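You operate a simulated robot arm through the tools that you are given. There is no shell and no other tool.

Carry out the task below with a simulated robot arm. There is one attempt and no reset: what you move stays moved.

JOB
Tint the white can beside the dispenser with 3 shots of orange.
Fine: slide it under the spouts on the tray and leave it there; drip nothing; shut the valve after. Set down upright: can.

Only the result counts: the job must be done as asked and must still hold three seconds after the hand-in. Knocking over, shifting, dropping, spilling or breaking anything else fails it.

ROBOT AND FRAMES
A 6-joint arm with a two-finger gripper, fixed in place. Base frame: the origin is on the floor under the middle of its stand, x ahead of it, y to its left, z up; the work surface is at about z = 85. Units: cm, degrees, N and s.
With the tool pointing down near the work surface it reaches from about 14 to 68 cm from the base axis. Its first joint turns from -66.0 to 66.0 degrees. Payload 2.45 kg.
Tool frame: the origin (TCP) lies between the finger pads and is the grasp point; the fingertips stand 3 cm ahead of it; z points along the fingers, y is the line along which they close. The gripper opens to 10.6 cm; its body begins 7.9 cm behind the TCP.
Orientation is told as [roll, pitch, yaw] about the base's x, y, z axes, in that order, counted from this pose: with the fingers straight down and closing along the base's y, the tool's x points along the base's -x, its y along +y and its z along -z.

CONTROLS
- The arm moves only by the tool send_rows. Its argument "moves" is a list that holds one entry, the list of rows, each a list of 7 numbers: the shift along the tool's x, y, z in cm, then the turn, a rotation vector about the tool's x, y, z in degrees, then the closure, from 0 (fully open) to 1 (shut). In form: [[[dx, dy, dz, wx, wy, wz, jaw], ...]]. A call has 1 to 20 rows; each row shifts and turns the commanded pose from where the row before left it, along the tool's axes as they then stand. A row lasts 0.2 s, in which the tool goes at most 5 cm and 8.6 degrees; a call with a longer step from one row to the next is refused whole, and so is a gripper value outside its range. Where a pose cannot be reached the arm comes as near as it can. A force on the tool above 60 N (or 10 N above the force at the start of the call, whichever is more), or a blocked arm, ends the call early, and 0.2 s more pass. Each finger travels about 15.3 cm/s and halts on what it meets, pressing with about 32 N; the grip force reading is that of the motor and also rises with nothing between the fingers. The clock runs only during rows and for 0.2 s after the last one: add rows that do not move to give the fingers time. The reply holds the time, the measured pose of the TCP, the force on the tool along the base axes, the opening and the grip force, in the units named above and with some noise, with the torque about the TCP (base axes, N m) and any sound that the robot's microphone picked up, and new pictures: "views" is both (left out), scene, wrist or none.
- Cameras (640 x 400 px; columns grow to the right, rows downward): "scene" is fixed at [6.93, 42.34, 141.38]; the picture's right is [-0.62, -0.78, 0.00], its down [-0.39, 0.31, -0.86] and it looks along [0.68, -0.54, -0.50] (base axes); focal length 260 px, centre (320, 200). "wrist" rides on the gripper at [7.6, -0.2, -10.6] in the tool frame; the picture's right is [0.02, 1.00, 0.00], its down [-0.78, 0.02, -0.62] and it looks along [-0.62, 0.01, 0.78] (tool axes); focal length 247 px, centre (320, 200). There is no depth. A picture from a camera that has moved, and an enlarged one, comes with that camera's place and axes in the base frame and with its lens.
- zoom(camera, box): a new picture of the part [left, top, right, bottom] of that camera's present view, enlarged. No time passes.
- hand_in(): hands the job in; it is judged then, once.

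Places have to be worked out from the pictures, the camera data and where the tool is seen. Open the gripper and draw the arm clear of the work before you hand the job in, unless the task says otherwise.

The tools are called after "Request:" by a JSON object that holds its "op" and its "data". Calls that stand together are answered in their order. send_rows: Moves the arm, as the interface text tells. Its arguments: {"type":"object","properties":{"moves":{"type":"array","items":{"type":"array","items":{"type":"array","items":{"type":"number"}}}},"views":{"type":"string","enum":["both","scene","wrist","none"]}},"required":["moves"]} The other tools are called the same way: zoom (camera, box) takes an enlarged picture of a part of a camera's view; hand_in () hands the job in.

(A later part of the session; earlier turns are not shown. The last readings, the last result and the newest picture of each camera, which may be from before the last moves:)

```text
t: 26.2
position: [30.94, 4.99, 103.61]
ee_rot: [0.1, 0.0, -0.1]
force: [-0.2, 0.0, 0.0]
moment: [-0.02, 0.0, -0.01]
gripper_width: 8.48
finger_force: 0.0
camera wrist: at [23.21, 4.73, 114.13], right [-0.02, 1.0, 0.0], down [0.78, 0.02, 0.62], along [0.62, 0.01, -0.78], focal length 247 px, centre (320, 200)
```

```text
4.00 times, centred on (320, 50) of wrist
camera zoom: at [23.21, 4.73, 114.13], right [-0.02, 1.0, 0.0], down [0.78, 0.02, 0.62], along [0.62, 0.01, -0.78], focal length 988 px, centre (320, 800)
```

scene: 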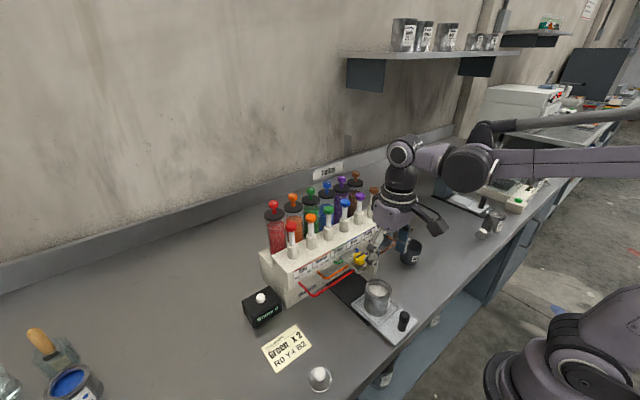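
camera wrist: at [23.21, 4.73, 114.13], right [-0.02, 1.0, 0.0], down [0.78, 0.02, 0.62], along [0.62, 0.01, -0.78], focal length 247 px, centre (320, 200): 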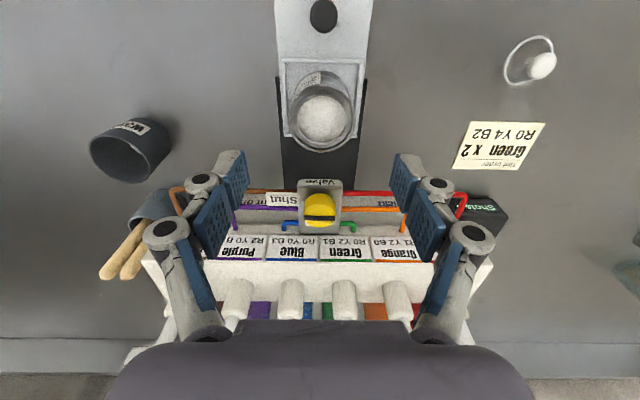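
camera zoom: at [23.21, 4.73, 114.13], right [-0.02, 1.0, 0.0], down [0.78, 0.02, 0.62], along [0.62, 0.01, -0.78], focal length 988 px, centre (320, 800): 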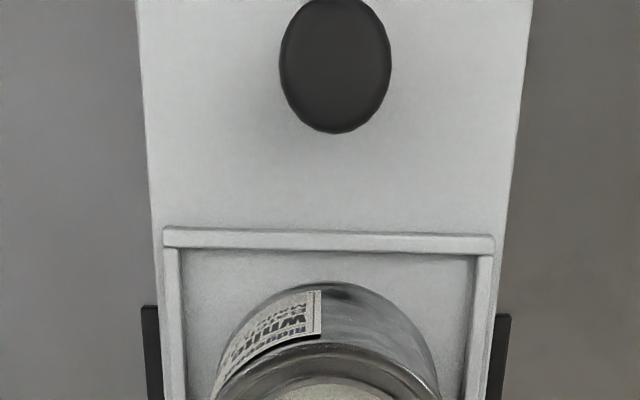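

The can stands upright inside the tray rim. The tray handle top is at about (24.0, 4.95, 90.6), so I'll move above it and descend with the fingers on either side in y.

Request:
{"op": "send_rows", "data": {"moves": [[[1, 0, 0, 0, 0, 0, 0.3], [2, 0, 0, 0, 0, 0, 0.4], [2, 0, 0, 0, 0, 0, 0.5], [1.5, 0, 0, 0, 0, 0, 0.5], [0.44, -0.04, 0, 0, 0, 0, 0.5], [0, 0, 2, 0, 0, 0, 0.5], [0, 0, 2, 0, 0, 0, 0.5], [0, 0, 2, 0, 0, 0, 0.5], [0, 0, 1.5, 0, 0, 0, 0.5], [0, 0, 0.5, 0, 0, 0, 0.5], [0, 0, 0, 0, 0, 0, 0.5]]], "views": "both"}}

Request:
{"op": "zoom", "data": {"camera": "wrist", "box": [240, 100, 400, 200]}}

Request:
{"op": "zoom", "data": {"camera": "wrist", "box": [200, 180, 440, 330]}}

```text
t: 28.6
position: [23.96, 5.03, 95.44]
ee_rot: [0.0, 0.0, 0.0]
force: [0.3, 0.0, -0.4]
moment: [0.0, 0.0, 0.0]
gripper_width: 5.29
finger_force: 0.1
camera wrist: at [16.1, 4.93, 105.91], right [-0.02, 1.0, 0.0], down [0.78, 0.02, 0.62], along [0.62, 0.01, -0.78], focal length 247 px, centre (320, 200)
```

scene: 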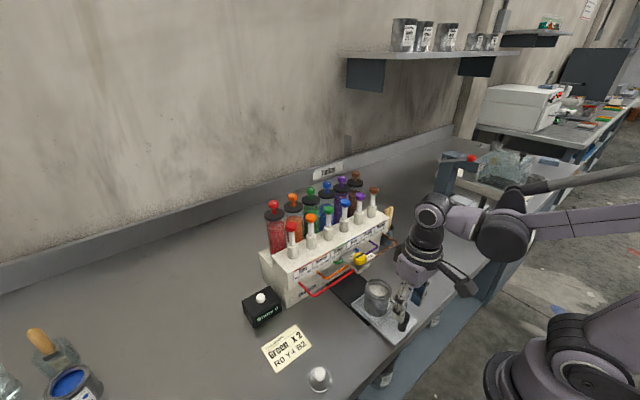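
wrist: 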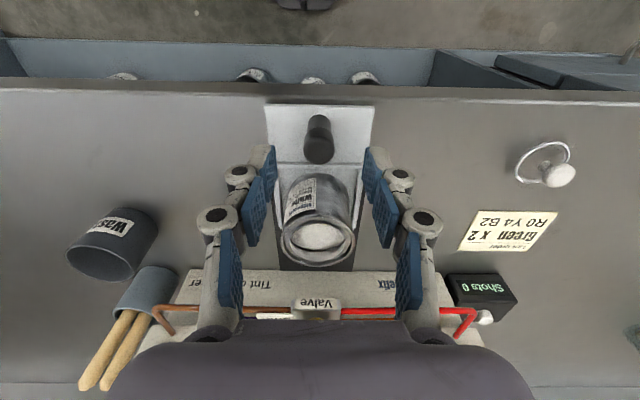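

```text
4.00 times, centred on (320, 150) of wrist
camera zoom: at [16.1, 4.93, 105.91], right [-0.02, 1.0, 0.0], down [0.78, 0.02, 0.62], along [0.62, 0.01, -0.78], focal length 988 px, centre (320, 400)
```

zoom: 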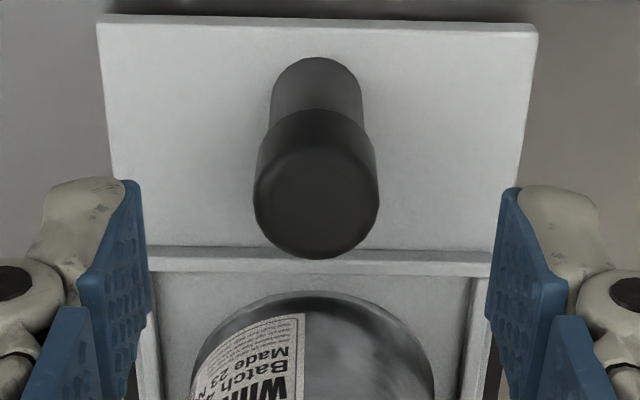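

```text
2.67 times, centred on (320, 255) of wrist
camera zoom: at [16.1, 4.93, 105.91], right [-0.02, 1.0, 0.0], down [0.78, 0.02, 0.62], along [0.62, 0.01, -0.78], focal length 659 px, centre (320, 53)
```

zoom: 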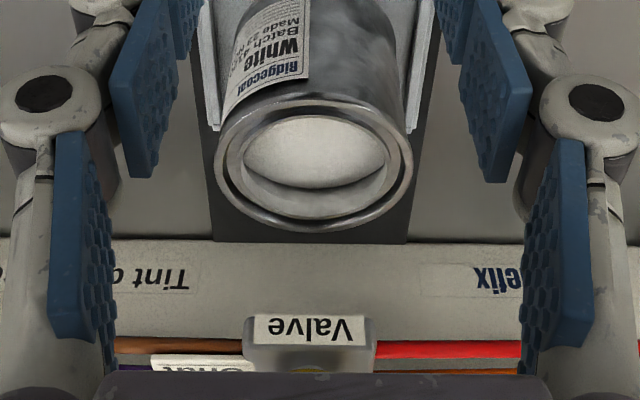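

The handle is centred between the fingers. I'll descend 4.6 cm and grip it.

Request:
{"op": "send_rows", "data": {"moves": [[[0, 0, 1.5, 0, 0, 0, 0.5], [0, 0, 1.5, 0, 0, 0, 0.5], [0, 0, 1.2, 0, 0, 0, 0.5], [0, 0, 0.4, 0, 0, 0, 0.5], [0, 0, 0, 0, 0, 0, 0.6], [0, 0, 0, 0, 0, 0, 0.7], [0, 0, 0, 0, 0, 0, 0.78], [0, 0, 0, 0, 0, 0, 0.85], [0, 0, 0, 0, 0, 0, 0.9], [0, 0, 0, 0, 0, 0, 0.9]]], "views": "both"}}

Request:
{"op": "zoom", "data": {"camera": "wrist", "box": [220, 110, 420, 235]}}

```text
t: 30.8
position: [23.93, 5.08, 90.83]
ee_rot: [0.0, 0.0, -0.1]
force: [0.4, -2.6, -4.2]
moment: [-0.08, -0.03, 0.03]
gripper_width: 2.12
finger_force: 44.9
camera wrist: at [16.18, 4.87, 101.36], right [-0.02, 1.0, 0.0], down [0.78, 0.02, 0.62], along [0.62, 0.01, -0.78], focal length 247 px, centre (320, 200)
```

scene: 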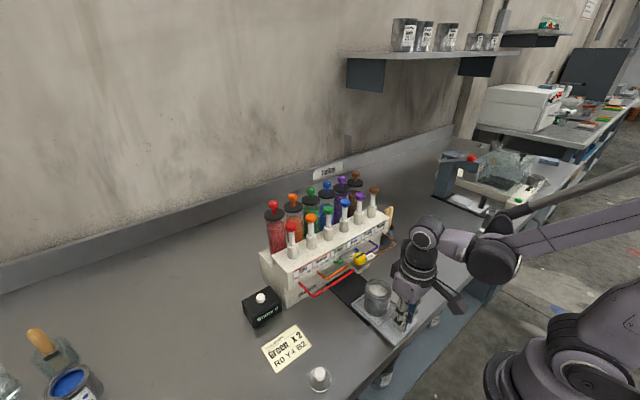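
wrist: 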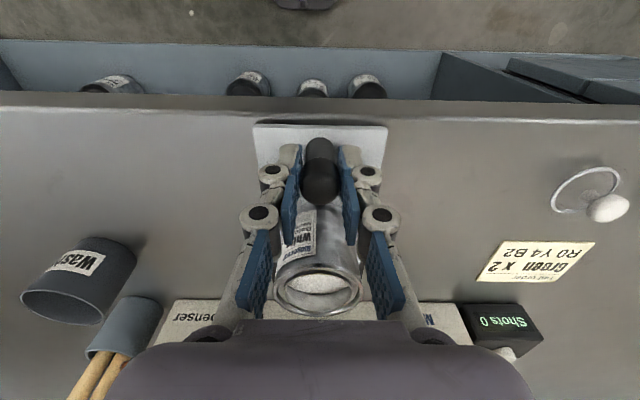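

```text
3.20 times, centred on (320, 172) of wrist
camera zoom: at [16.18, 4.87, 101.36], right [-0.02, 1.0, 0.0], down [0.78, 0.02, 0.62], along [0.62, 0.01, -0.78], focal length 790 px, centre (320, 288)
```

zoom: 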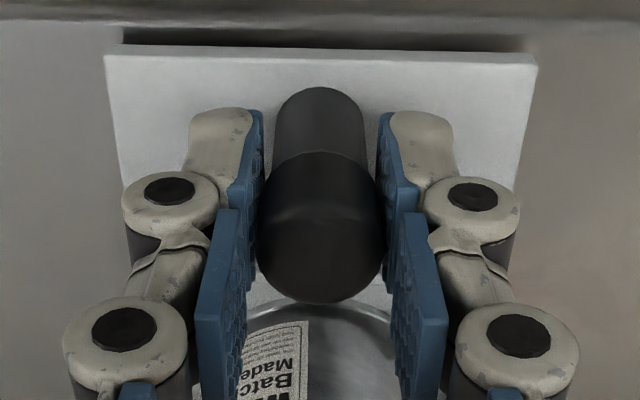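

The handle is gripped (2.1 cm). I'll slide the tray gently toward +x, 3 cm first, and check the forces and the can.

Request:
{"op": "send_rows", "data": {"moves": [[[-0.1, 0, 0, 0, 0, 0, 0.9], [-0.2, 0, 0, 0, 0, 0, 0.9], [-0.3, 0, 0, 0, 0, 0, 0.9], [-0.4, 0, 0, 0, 0, 0, 0.9], [-0.4, 0, 0, 0, 0, 0, 0.9], [-0.4, 0, 0, 0, 0, 0, 0.9], [-0.4, 0, 0, 0, 0, 0, 0.9], [-0.4, 0, 0, 0, 0, 0, 0.9], [-0.2, 0, 0, 0, 0, 0, 0.9], [-0.1, 0, 0, 0, 0, 0, 0.9], [0, 0, 0, 0, 0, 0, 0.9]]], "views": "both"}}

Request:
{"op": "zoom", "data": {"camera": "scene", "box": [320, 240, 432, 310]}}

Request:
{"op": "zoom", "data": {"camera": "wrist", "box": [220, 110, 420, 235]}}

```text
t: 33.2
position: [26.97, 5.04, 90.9]
ee_rot: [-0.1, 0.0, 0.1]
force: [-0.1, -4.3, -0.8]
moment: [-0.09, 0.12, 0.0]
gripper_width: 2.12
finger_force: 44.9
camera wrist: at [19.13, 4.86, 101.37], right [-0.02, 1.0, 0.0], down [0.78, 0.02, 0.62], along [0.62, 0.01, -0.78], focal length 247 px, centre (320, 200)
```

scene: 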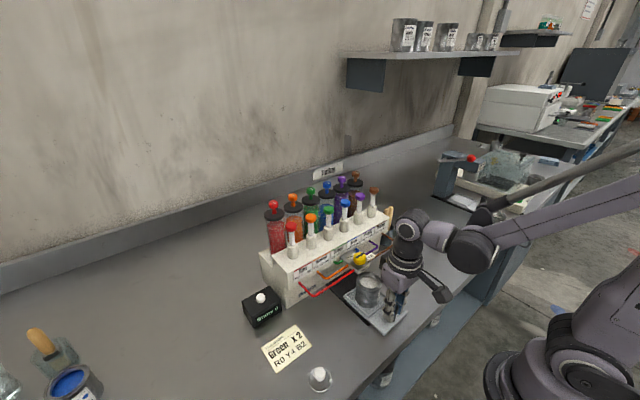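
wrist: 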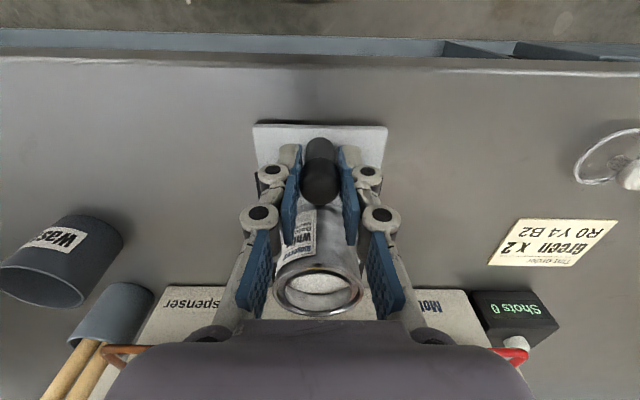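

```text
5.71 times, centred on (376, 275) of scene
camera zoom: at [6.93, 42.33, 141.38], right [-0.62, -0.78, 0.0], down [-0.39, 0.31, -0.86], along [0.68, -0.54, -0.5], focal length 1488 px, centre (0, -229)
```

zoom: 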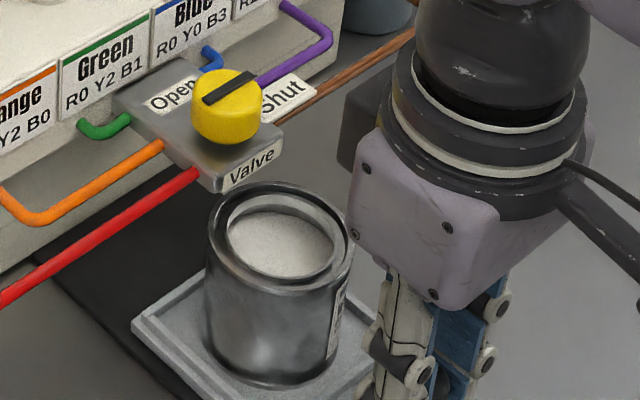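

```text
3.20 times, centred on (320, 172) of wrist
camera zoom: at [19.13, 4.86, 101.37], right [-0.02, 1.0, 0.0], down [0.78, 0.02, 0.62], along [0.62, 0.01, -0.78], focal length 790 px, centre (320, 288)
```

zoom: 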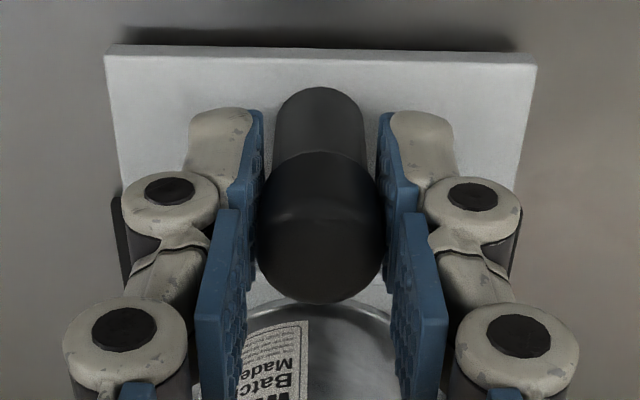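

The tray slides easily and the can stays upright. I'll continue 2.5 cm more, watching the force for any contact with the spouts or a stop.

Request:
{"op": "send_rows", "data": {"moves": [[[-0.15, 0, 0, 0, 0, 0, 0.9], [-0.3, 0, 0, 0, 0, 0, 0.9], [-0.4, 0, 0, 0, 0, 0, 0.9], [-0.4, 0, 0, 0, 0, 0, 0.9], [-0.4, 0, 0, 0, 0, 0, 0.9], [-0.4, 0, 0, 0, 0, 0, 0.9], [-0.3, 0, 0, 0, 0, 0, 0.9], [-0.15, 0, 0, 0, 0, 0, 0.9], [0, 0, 0, 0, 0, 0, 0.9]]], "views": "both"}}

Request:
{"op": "zoom", "data": {"camera": "scene", "box": [320, 240, 432, 310]}}

Request:
{"op": "zoom", "data": {"camera": "wrist", "box": [220, 110, 420, 235]}}

```text
t: 35.2
position: [29.39, 4.95, 90.81]
ee_rot: [0.0, -0.1, 0.0]
force: [0.7, -2.1, 15.8]
moment: [-0.04, 0.11, -0.03]
gripper_width: 2.12
finger_force: 45.3
camera wrist: at [21.65, 4.85, 101.36], right [-0.02, 1.0, 0.0], down [0.78, 0.02, 0.62], along [0.62, 0.01, -0.78], focal length 247 px, centre (320, 200)
```

scene: 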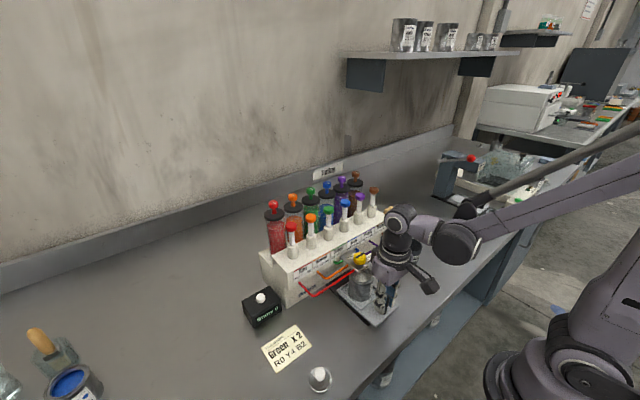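
wrist: 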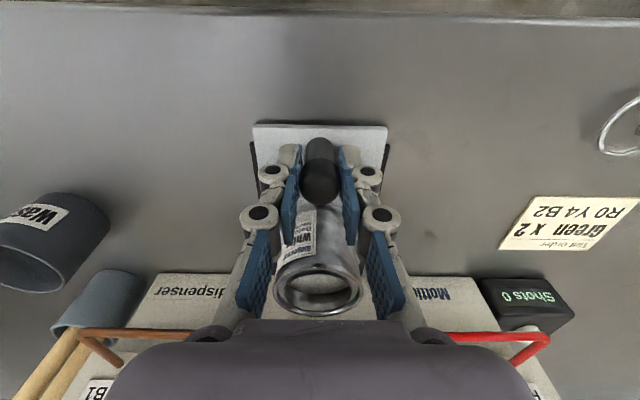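

```text
5.71 times, centred on (376, 275) of scene
camera zoom: at [6.92, 42.33, 141.38], right [-0.62, -0.78, 0.0], down [-0.39, 0.31, -0.86], along [0.68, -0.54, -0.5], focal length 1488 px, centre (0, -229)
```

zoom: 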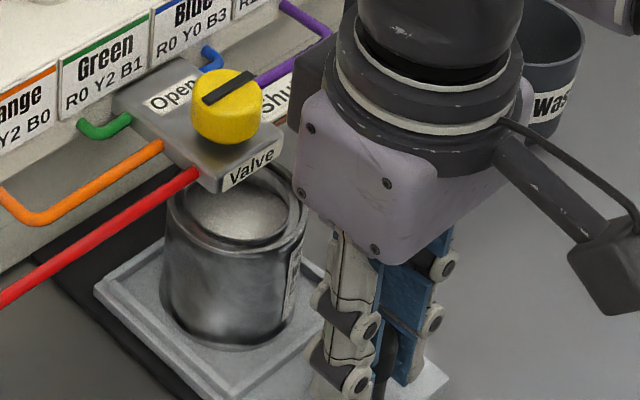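

```text
3.20 times, centred on (320, 172) of wrist
camera zoom: at [21.65, 4.85, 101.36], right [-0.02, 1.0, 0.0], down [0.78, 0.02, 0.62], along [0.62, 0.01, -0.78], focal length 790 px, centre (320, 288)
```

zoom: 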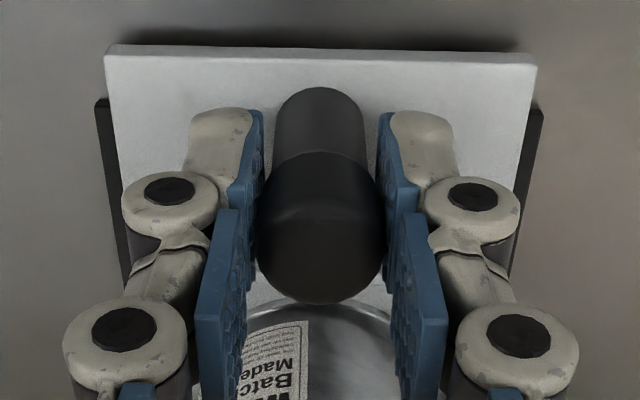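

The can is partly under the block. I'll continue in small steps, looking for an end stop via the x force.

Request:
{"op": "send_rows", "data": {"moves": [[[-0.15, 0, 0, 0, 0, 0, 0.9], [-0.25, 0, 0, 0, 0, 0, 0.9], [-0.25, 0, 0, 0, 0, 0, 0.9], [-0.2, 0, 0, 0, 0, 0, 0.9], [-0.15, 0, 0, 0, 0, 0, 0.9], [0, 0, 0, 0, 0, 0, 0.9]]], "views": "both"}}

Request:
{"op": "zoom", "data": {"camera": "scene", "box": [320, 240, 432, 310]}}

Request:
{"op": "zoom", "data": {"camera": "wrist", "box": [220, 60, 460, 210]}}

```text
t: 36.6
position: [30.44, 5.12, 90.83]
ee_rot: [0.1, -0.1, 0.0]
force: [0.2, 8.3, 5.8]
moment: [0.27, 0.09, 0.0]
gripper_width: 2.11
finger_force: 45.2
camera wrist: at [22.71, 4.83, 101.36], right [-0.02, 1.0, 0.0], down [0.78, 0.02, 0.62], along [0.62, 0.02, -0.78], focal length 247 px, centre (320, 200)
```

scene: 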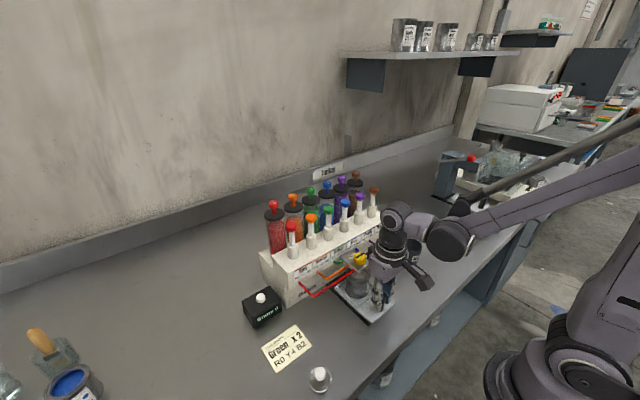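
wrist: 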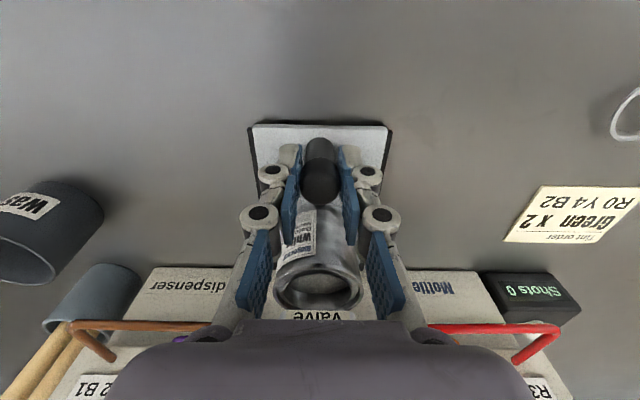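

```text
5.71 times, centred on (376, 275) of scene
camera zoom: at [6.93, 42.36, 141.37], right [-0.62, -0.78, 0.0], down [-0.39, 0.31, -0.86], along [0.68, -0.54, -0.5], focal length 1488 px, centre (0, -229)
```

zoom: 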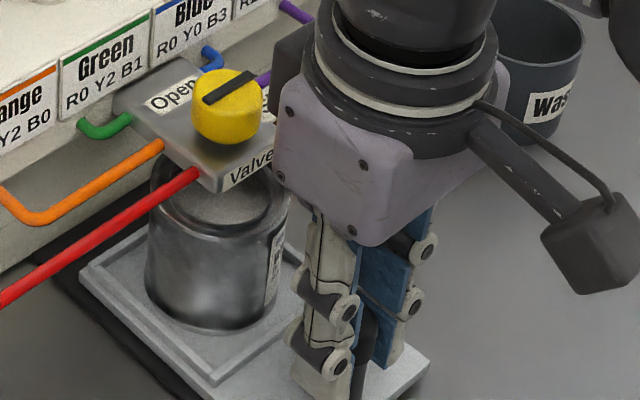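

```text
2.67 times, centred on (340, 135) of wrist
camera zoom: at [22.71, 4.83, 101.36], right [-0.02, 1.0, 0.0], down [0.78, 0.02, 0.62], along [0.62, 0.02, -0.78], focal length 659 px, centre (267, 373)
```

zoom: 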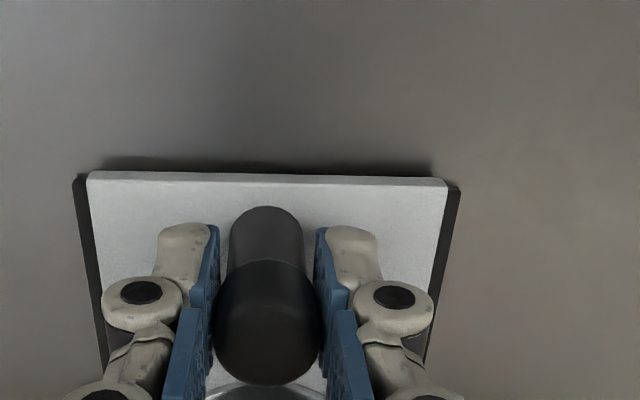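

The slide so far is 6.5 cm, and the tray's near edge is almost flush with the rail's end. I'll push a little further in tiny steps to find the stop.

Request:
{"op": "send_rows", "data": {"moves": [[[-0.1, 0, 0, 0, 0, 0, 0.9], [-0.1, 0, 0, 0, 0, 0, 0.9], [-0.1, 0, 0, 0, 0, 0, 0.9], [0, 0, 0, 0, 0, 0, 0.9]]], "views": "none"}}

```text
t: 37.6
position: [30.78, 4.89, 90.77]
ee_rot: [0.0, -0.1, 0.1]
force: [0.3, 11.0, 36.0]
moment: [0.35, 0.17, 0.01]
gripper_width: 2.13
finger_force: 45.3
```

There's no x resistance yet, but vertical load on the handle has built up (36 N), since the arm presses slightly onto the rail. I'll relieve it with a small upward and sideways correction.

Request:
{"op": "send_rows", "data": {"moves": [[[0, 0.04, -0.1, 0, 0, 0, 0.9], [0, 0, 0, 0, 0, 0, 0.9]]], "views": "both"}}

Request:
{"op": "zoom", "data": {"camera": "scene", "box": [320, 240, 432, 310]}}

Request:
{"op": "zoom", "data": {"camera": "wrist", "box": [220, 60, 460, 210]}}

```text
t: 38.2
position: [30.58, 4.97, 90.83]
ee_rot: [-0.1, 0.0, 0.1]
force: [0.2, 8.1, -1.8]
moment: [0.2, -0.12, 0.03]
gripper_width: 2.11
finger_force: 44.8
camera wrist: at [22.92, 4.88, 101.35], right [-0.02, 1.0, 0.0], down [0.78, 0.02, 0.62], along [0.62, 0.01, -0.78], focal length 247 px, centre (320, 200)
```

scene: 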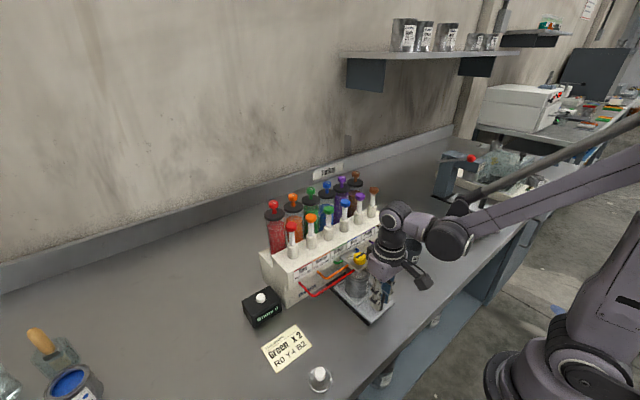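
wrist: 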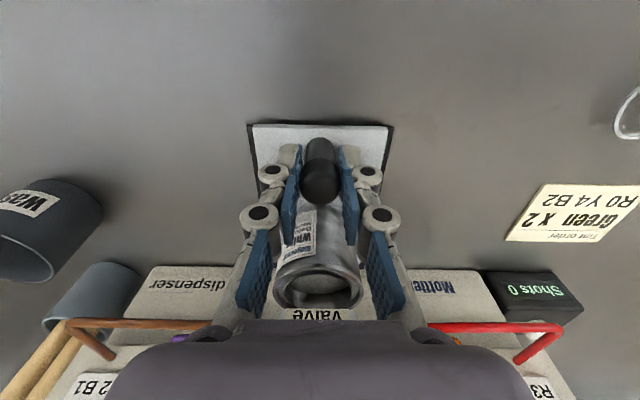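

```text
5.71 times, centred on (376, 275) of scene
camera zoom: at [6.93, 42.36, 141.37], right [-0.62, -0.78, 0.0], down [-0.39, 0.31, -0.86], along [0.68, -0.54, -0.5], focal length 1488 px, centre (0, -229)
```

zoom: 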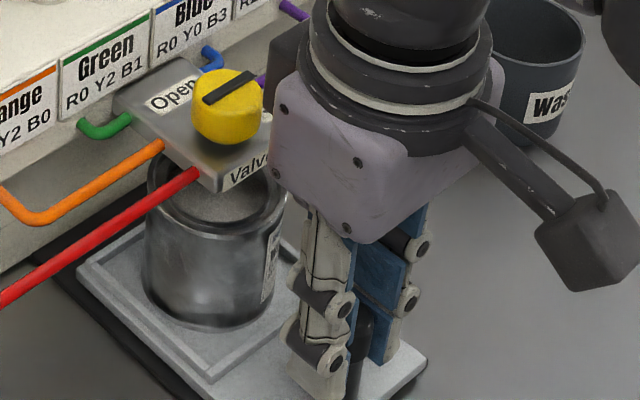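

```text
2.67 times, centred on (340, 135) of wrist
camera zoom: at [22.92, 4.88, 101.35], right [-0.02, 1.0, 0.0], down [0.78, 0.02, 0.62], along [0.62, 0.01, -0.78], focal length 659 px, centre (267, 373)
```

zoom: 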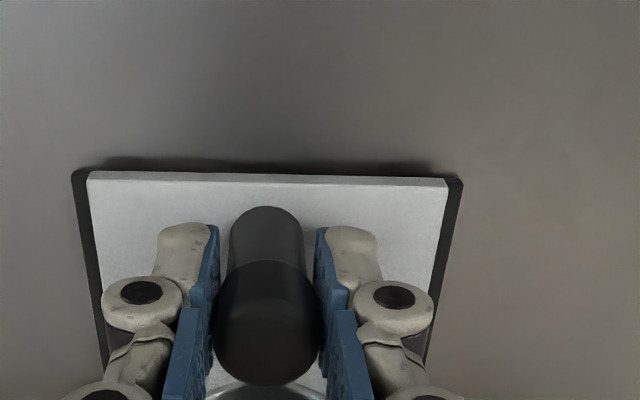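

The plate is now flush with the rail end and the can's centre should be near x≈38.1, under the valve. I'll test for the stop with another 0.3 cm.

Request:
{"op": "send_rows", "data": {"moves": [[[-0.1, 0, 0, 0, 0, 0, 0.9], [-0.1, 0, 0, 0, 0, 0, 0.9], [-0.1, 0, 0, 0, 0, 0, 0.9], [0, 0, 0, 0, 0, 0, 0.9]]], "views": "none"}}

```text
t: 39.2
position: [30.99, 5.04, 90.94]
ee_rot: [0.1, 0.0, 0.0]
force: [-0.9, 3.7, -13.6]
moment: [0.06, -0.16, 0.0]
gripper_width: 2.16
finger_force: 45.1
```

There is still no stop. To judge the true alignment I need to see the spouts under the block, so I'll release the handle, rise clear, and set up a low side view from +y.

Request:
{"op": "send_rows", "data": {"moves": [[[0, 0, 0, 0, 0, 0, 0.82], [0, 0, 0, 0, 0, 0, 0.7], [0, 0, 0, 0, 0, 0, 0.55], [0, 0, 0, 0, 0, 0, 0.5], [0, 0, -1, 0, 0, 0, 0.5], [0, 0, -2, 0, 0, 0, 0.5], [0, 0, -3, 0, 0, 0, 0.5], [0, 0, -4, 0, 0, 8.2, 0.5], [0, 0, -4, 0, 0, 8.2, 0.5], [0, 0, -4, 0, 0, 8.2, 0.5], [0, 0, -4, 0, 0, 8.2, 0.5], [0, 0, 0, 0, 0, 8.2, 0.5], [0, 0, 0, 0, 0, 8.2, 0.5], [0, 0, 0, 0, 0, 8.2, 0.5], [0, 0, 0, 0, 0, 8.2, 0.5], [0, 0, 0, 0, 0, 8.2, 0.5], [0, 0, 0, 0, 0, 8.2, 0.5], [0, 0, 0, 0, 0, 8.0, 0.5], [0, 0, 0, 0, 0, 0, 0.5]]], "views": "both"}}

Request:
{"op": "zoom", "data": {"camera": "scene", "box": [320, 240, 432, 310]}}

```text
t: 43.2
position: [30.95, 5.1, 113.0]
ee_rot: [0.0, 0.0, -90.1]
force: [-0.6, 0.8, 0.5]
moment: [-0.02, 0.05, -0.03]
gripper_width: 5.29
finger_force: 0.1
camera wrist: at [30.78, 12.73, 123.49], right [1.0, 0.02, 0.0], down [0.02, -0.78, 0.62], along [0.01, -0.62, -0.78], focal length 247 px, centre (320, 200)
```

scene: 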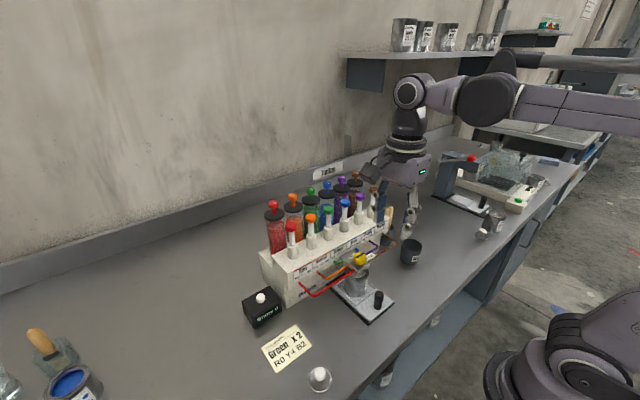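
wrist: 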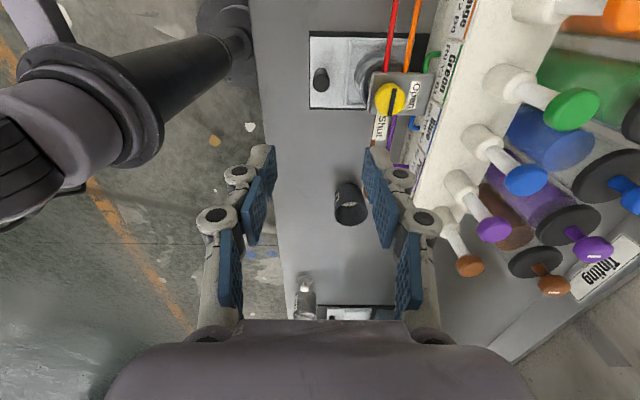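

```text
5.71 times, centred on (376, 275) of scene
camera zoom: at [6.93, 42.34, 141.38], right [-0.62, -0.78, 0.0], down [-0.39, 0.31, -0.86], along [0.68, -0.54, -0.5], focal length 1488 px, centre (0, -229)
```

zoom: 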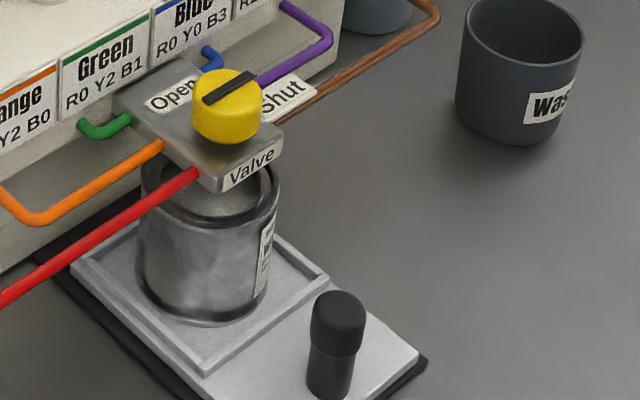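

I'll move to the +y side, tilt the tool so the wrist camera looks nearly horizontally under the block, and go down to that level.

Request:
{"op": "send_rows", "data": {"moves": [[[4.4, 1.3, 0, 0, 0, 0, 0.3], [4.4, 1.3, 0, 0, 0, 0, 0.2], [4.4, 1.3, 0, 0, 0, 0, 0.2], [4.4, 1.3, 0, 0, 0, 0, 0.2], [4.4, 1.3, 0, 0, 0, 0, 0.2], [0, 0, 0, 0, -8.2, 0, 0.2], [0, 0, 0, 0, -8.2, 0, 0.2], [0, 0, 0, 0, -8.2, 0, 0.2], [0, 0, 0, 0, -8.2, 0, 0.2], [0, 0, 0, 0, -8.2, 0, 0.2], [2.95, 0, 3.4, 0, 0, 0, 0.2], [2.95, 0, 3.4, 0, 0, 0, 0.2], [2.95, 0, 3.4, 0, 0, 0, 0.2], [0, 0, 0, 0, 0, 0, 0.2]]], "views": "both"}}

```text
t: 46.2
position: [37.36, 28.09, 99.18]
ee_rot: [0.2, -35.3, -90.0]
force: [0.8, 0.9, -0.1]
moment: [-0.01, 0.0, 0.01]
gripper_width: 8.5
finger_force: 0.1
out of reach, approached as far as the arm can: row 10
camera wrist: at [37.22, 40.48, 103.33], right [1.0, 0.02, -0.01], down [0.01, -0.28, 0.96], along [0.02, -0.96, -0.28], focal length 247 px, centre (320, 200)
```

scene: 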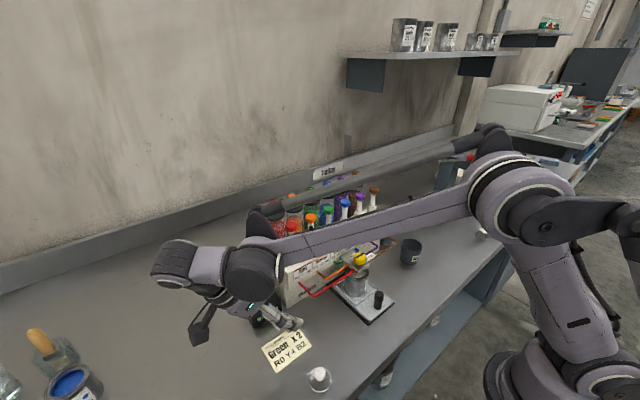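
wrist: 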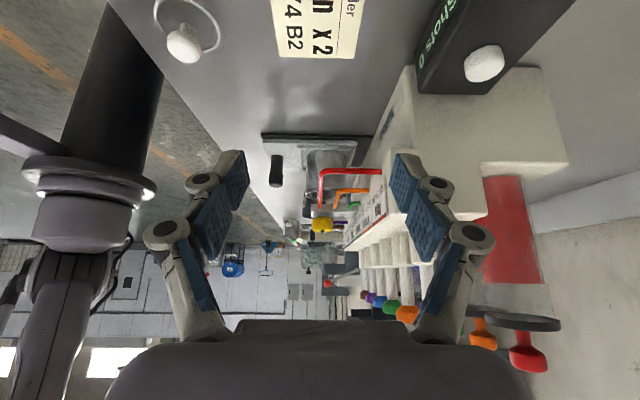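

The side view works. I'll zoom on the area under the valve block.

Request:
{"op": "zoom", "data": {"camera": "wrist", "box": [256, 125, 400, 245]}}

Request:
{"op": "zoom", "data": {"camera": "wrist", "box": [300, 150, 380, 200]}}

```text
3.33 times, centred on (328, 185) of wrist
camera zoom: at [37.22, 40.48, 103.33], right [1.0, 0.02, -0.01], down [0.01, -0.28, 0.96], along [0.02, -0.96, -0.28], focal length 823 px, centre (293, 250)
```

zoom: 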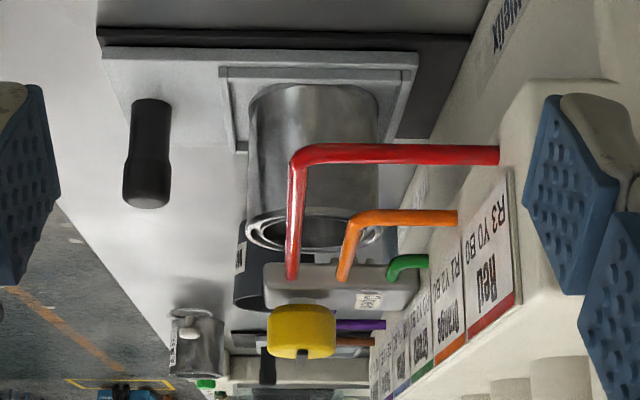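

```text
8.00 times, centred on (340, 175) of wrist
camera zoom: at [37.22, 40.48, 103.33], right [1.0, 0.02, -0.01], down [0.01, -0.28, 0.96], along [0.02, -0.96, -0.28], focal length 1976 px, centre (160, 400)
```

zoom: 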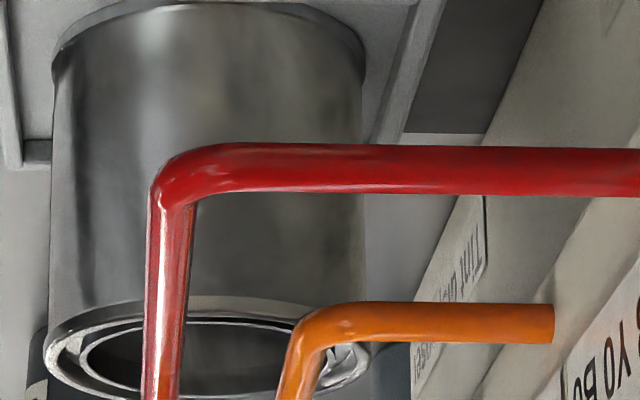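

Request:
{"op": "zoom", "data": {"camera": "wrist", "box": [298, 183, 370, 228]}}

Request:
{"op": "zoom", "data": {"camera": "wrist", "box": [318, 192, 358, 217]}}

```text
8.89 times, centred on (334, 206) of wrist
camera zoom: at [37.22, 40.48, 103.33], right [1.0, 0.02, -0.01], down [0.01, -0.28, 0.96], along [0.02, -0.96, -0.28], focal length 2195 px, centre (196, 151)
```

zoom: 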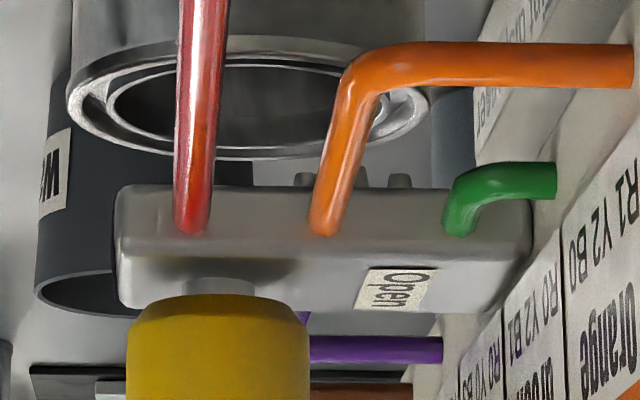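

```text
16.00 times, centred on (338, 204) of wrist
camera zoom: at [37.22, 40.48, 103.33], right [1.0, 0.02, -0.01], down [0.01, -0.28, 0.96], along [0.02, -0.96, -0.28], focal length 3952 px, centre (32, 128)
```

zoom: 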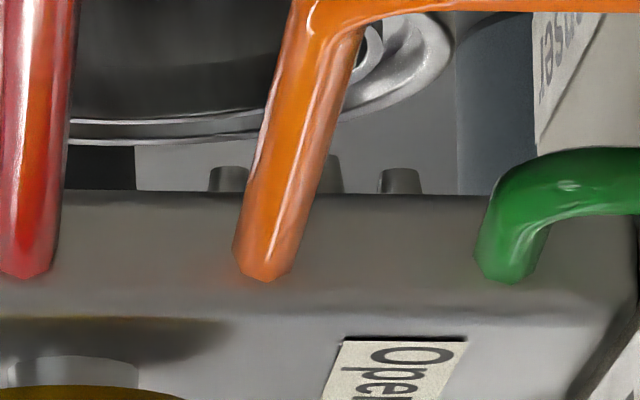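

Now I can see the spouts: a row of small stubs at x≈40.5, while the can centre is about 1.7 cm short of that (can ≈38.7). I need to slide roughly 1.7 cm further. First I'll retrace upward and untilt.

Request:
{"op": "send_rows", "data": {"moves": [[[-2.95, 0, -3.4, 0, 0, 0, 0.5], [-2.95, 0, -3.4, 0, 0, 0, 0.5], [-2.95, 0, -3.4, 0, 0, 0, 0.5], [0, 0, 0, 0, 7, 0, 0.5], [0, 0, 0, 0, 7, 0, 0.5], [0, 0, 0, 0, 7, 0, 0.5], [0, 0, 0, 0, 7, 0, 0.5], [0, 0, 0, 0, 7, 0, 0.5], [0, 0, 0, 0, 0, 0, 0.5]]], "views": "wrist"}}

```text
t: 48.2
position: [37.55, 26.99, 112.97]
ee_rot: [0.1, -0.3, -90.0]
force: [-0.7, 0.4, -0.7]
moment: [0.02, -0.01, 0.01]
gripper_width: 5.29
finger_force: 0.1
camera wrist: at [37.27, 34.72, 123.47], right [1.0, 0.02, 0.0], down [0.02, -0.78, 0.63], along [0.01, -0.63, -0.78], focal length 247 px, centre (320, 200)
```

wrist: 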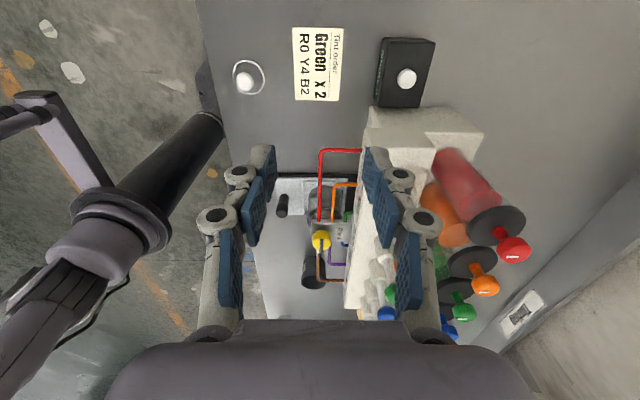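

The tool is back upright. Now I'll return above the handle at (31.0, 5.0) with yaw 0.

Request:
{"op": "send_rows", "data": {"moves": [[[-4.4, -1.31, 0, 0, 0.3, 0, 0.5], [-4.4, -1.31, 0, 0, 0, 0, 0.5], [-4.4, -1.31, 0, 0, 0, 0, 0.5], [-4.4, -1.31, 0, 0, 0, 0, 0.5], [-4.4, -1.31, 0, 0, 0, 0, 0.5], [0, 0, 0, 0, 0, -8.18, 0.5], [0, 0, 0, 0, 0, -8.18, 0.5], [0, 0, 0, 0, 0, -8.18, 0.5], [0, 0, 0, 0, 0, -8.18, 0.5], [0, 0, 0, 0, 0, -8.18, 0.5], [0, 0, 0, 0, 0, -8.18, 0.5], [0, 0, 0, 0, 0, -8.18, 0.5], [0, 0, 0, 0, 0, -8.18, 0.5], [0, 0, 0, 0, 0, -8.18, 0.5], [0, 0, 0, 0, 0, -8.18, 0.5], [0, 0, 0, 0, 0, -8.2, 0.5], [0, 0, 4, 0, 0, 0, 0.5], [0, 0, 4, 0, 0, 0, 0.5], [0, 0, 3, 0, 0, 0, 0.5], [0, 0, 0, 0, 0, 0, 0.5]]], "views": "both"}}

Request:
{"op": "zoom", "data": {"camera": "wrist", "box": [220, 60, 420, 185]}}

Request:
{"op": "zoom", "data": {"camera": "scene", "box": [320, 220, 432, 290]}}

```text
t: 52.4
position: [31.07, 4.98, 102.03]
ee_rot: [-0.2, 0.1, -0.1]
force: [0.4, -0.3, 0.2]
moment: [-0.01, -0.01, -0.04]
gripper_width: 5.3
finger_force: 0.0
camera wrist: at [23.29, 4.86, 112.38], right [-0.02, 1.0, 0.0], down [0.78, 0.02, 0.62], along [0.62, 0.01, -0.78], focal length 247 px, centre (320, 200)
```

scene: 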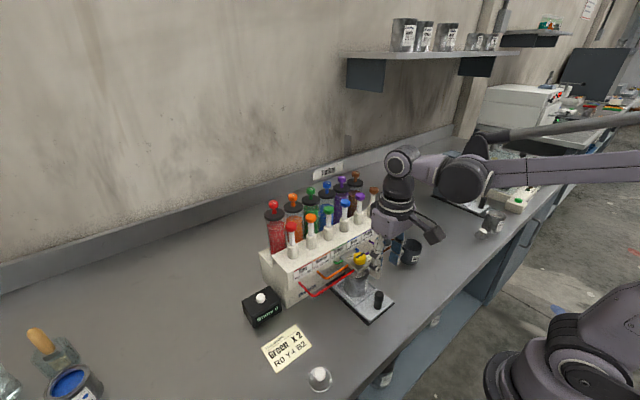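
wrist: 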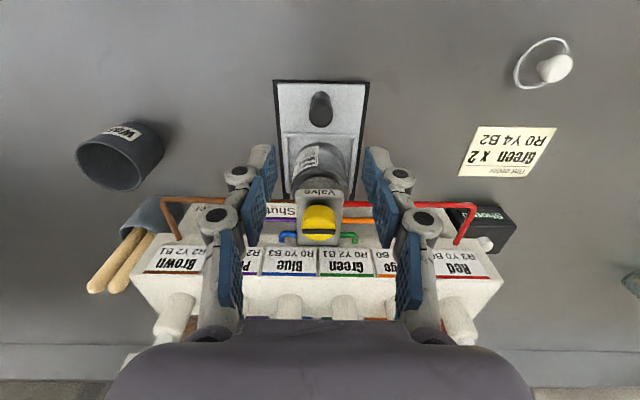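

```text
3.20 times, centred on (320, 122) of wrist
camera zoom: at [23.29, 4.86, 112.38], right [-0.02, 1.0, 0.0], down [0.78, 0.02, 0.62], along [0.62, 0.01, -0.78], focal length 790 px, centre (320, 448)
```

zoom: 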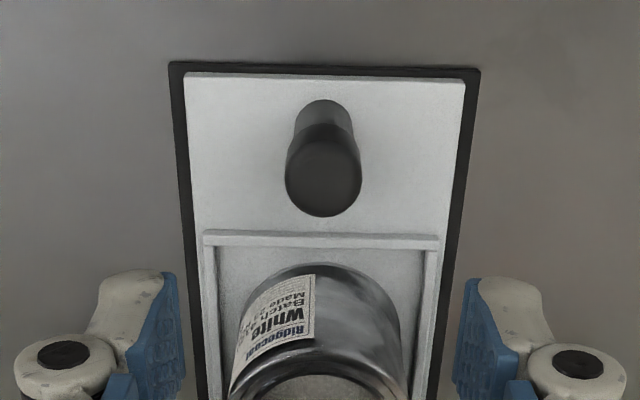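

```text
5.71 times, centred on (376, 255) of scene
camera zoom: at [6.93, 42.34, 141.38], right [-0.62, -0.78, 0.0], down [-0.39, 0.31, -0.86], along [0.68, -0.54, -0.5], focal length 1488 px, centre (0, -114)
```

zoom: 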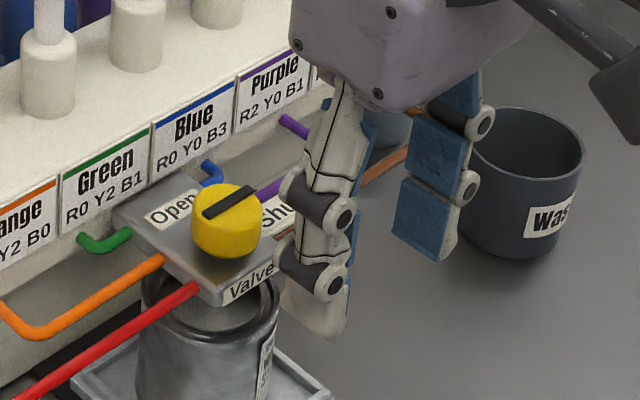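

The handle is in line. I'll descend to z≈91.4, a little higher than before so the gripper body clears the valve knob, and grip.

Request:
{"op": "send_rows", "data": {"moves": [[[0, 0, 2, 0, 0, 0, 0.5], [0, 0, 2.5, 0, 0, 0, 0.5], [0, 0, 2.5, 0, 0, 0, 0.5], [0, 0, 2, 0, 0, 0, 0.5], [0, 0, 1.2, 0, 0, 0, 0.5], [0, 0, 0.4, 0, 0, 0, 0.5], [0, 0, 0, 0, 0, 0, 0.6], [0, 0, 0, 0, 0, 0, 0.7], [0, 0, 0, 0, 0, 0, 0.78], [0, 0, 0, 0, 0, 0, 0.85], [0, 0, 0, 0, 0, 0, 0.88], [0, 0, 0, 0, 0, 0, 0.88]]], "views": "both"}}

Request:
{"op": "zoom", "data": {"camera": "wrist", "box": [220, 110, 420, 235]}}

Request:
{"op": "zoom", "data": {"camera": "scene", "box": [320, 220, 432, 290]}}

```text
t: 55.0
position: [30.82, 4.94, 91.5]
ee_rot: [-0.1, 0.0, 0.1]
force: [-0.5, 15.7, -4.2]
moment: [0.4, -0.12, 0.03]
gripper_width: 2.3
finger_force: 7.9
camera wrist: at [23.17, 4.79, 102.03], right [-0.02, 1.0, 0.0], down [0.78, 0.02, 0.62], along [0.62, 0.01, -0.78], focal length 247 px, centre (320, 200)
```

scene: 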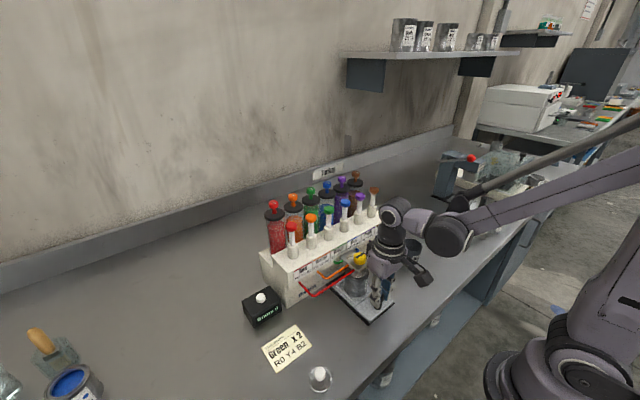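
wrist: 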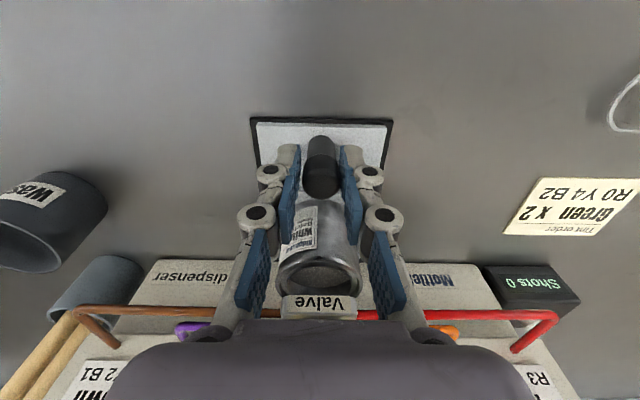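

```text
3.20 times, centred on (320, 172) of wrist
camera zoom: at [23.17, 4.79, 102.03], right [-0.02, 1.0, 0.0], down [0.78, 0.02, 0.62], along [0.62, 0.01, -0.78], focal length 790 px, centre (320, 288)
```

zoom: 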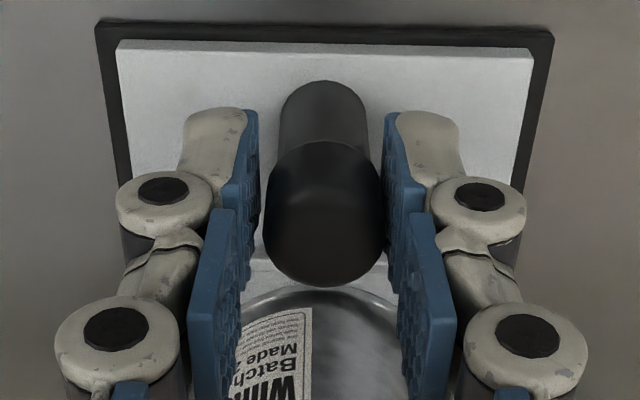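

```text
5.71 times, centred on (376, 255) of scene
camera zoom: at [6.94, 42.38, 141.37], right [-0.62, -0.78, 0.0], down [-0.39, 0.31, -0.86], along [0.68, -0.54, -0.5], focal length 1488 px, centre (0, -114)
```

zoom: 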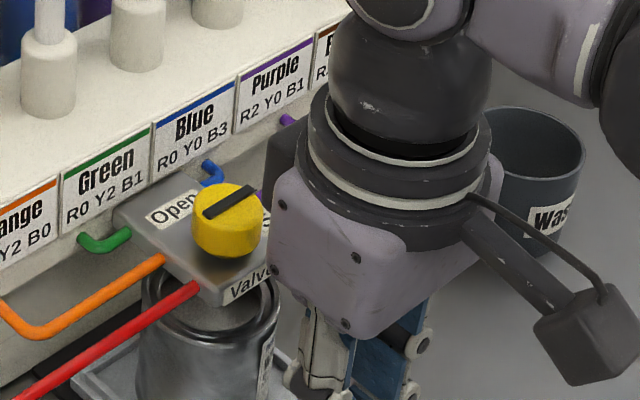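

Gripped, but with a sideways load of 15.7 N in +y, so I'll correct y slightly, firm the grip, and slide 0.8 cm.

Request:
{"op": "send_rows", "data": {"moves": [[[0, 0.06, 0, 0, 0, 0, 0.9], [0, 0.04, 0, 0, 0, 0, 0.92], [-0.1, 0, 0, 0, 0, 0, 0.92], [-0.2, 0, 0, 0, 0, 0, 0.92], [-0.2, 0, 0, 0, 0, 0, 0.92], [-0.2, 0, 0, 0, 0, 0, 0.92], [-0.1, 0, 0, 0, 0, 0, 0.92], [0, 0, 0, 0, 0, 0, 0.92]]], "views": "both"}}

Request:
{"op": "zoom", "data": {"camera": "wrist", "box": [220, 110, 420, 235]}}

Request:
{"op": "zoom", "data": {"camera": "wrist", "box": [220, 220, 420, 345]}}

Request:
{"op": "zoom", "data": {"camera": "scene", "box": [320, 220, 432, 290]}}

```text
t: 56.8
position: [31.89, 5.01, 91.46]
ee_rot: [-0.3, -0.1, -0.1]
force: [0.4, 5.9, 36.9]
moment: [0.19, -0.18, 0.04]
gripper_width: 2.11
finger_force: 44.9
camera wrist: at [24.07, 4.93, 101.95], right [-0.02, 1.0, -0.01], down [0.78, 0.02, 0.62], along [0.62, 0.01, -0.78], focal length 247 px, centre (320, 200)
```

scene: 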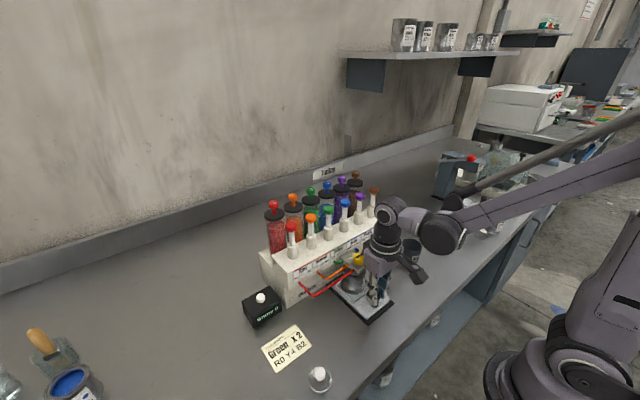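
wrist: 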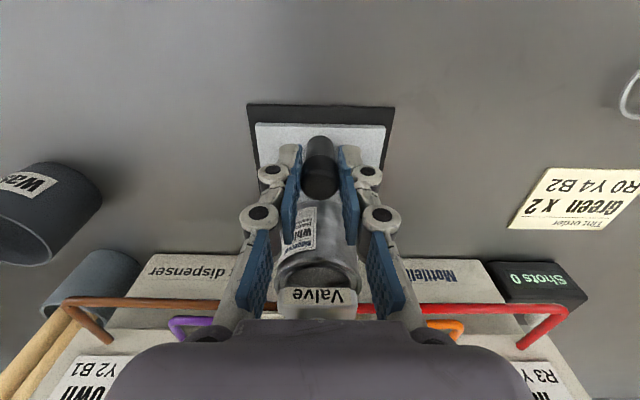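

```text
3.20 times, centred on (320, 172) of wrist
camera zoom: at [24.07, 4.93, 101.95], right [-0.02, 1.0, -0.01], down [0.78, 0.02, 0.62], along [0.62, 0.01, -0.78], focal length 790 px, centre (320, 288)
```

zoom: 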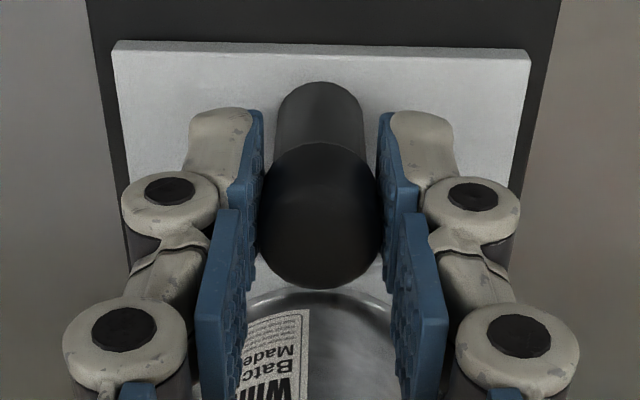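

```text
3.20 times, centred on (320, 282) of wrist
camera zoom: at [24.07, 4.93, 101.95], right [-0.02, 1.0, -0.01], down [0.78, 0.02, 0.62], along [0.62, 0.01, -0.78], focal length 790 px, centre (320, -64)
```

zoom: 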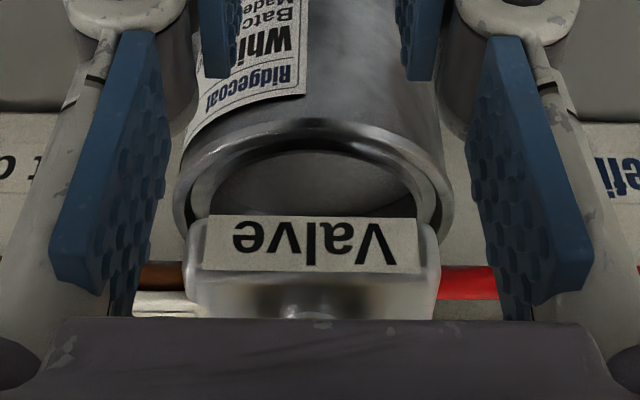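

```text
5.71 times, centred on (376, 255) of scene
camera zoom: at [6.9, 42.35, 141.38], right [-0.62, -0.78, 0.0], down [-0.39, 0.31, -0.86], along [0.68, -0.54, -0.5], focal length 1488 px, centre (0, -114)
```

zoom: 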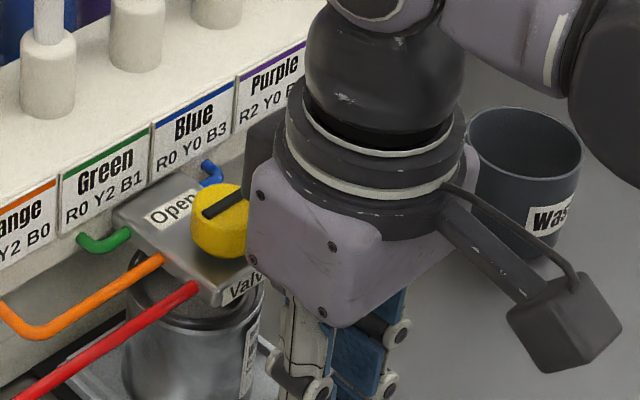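

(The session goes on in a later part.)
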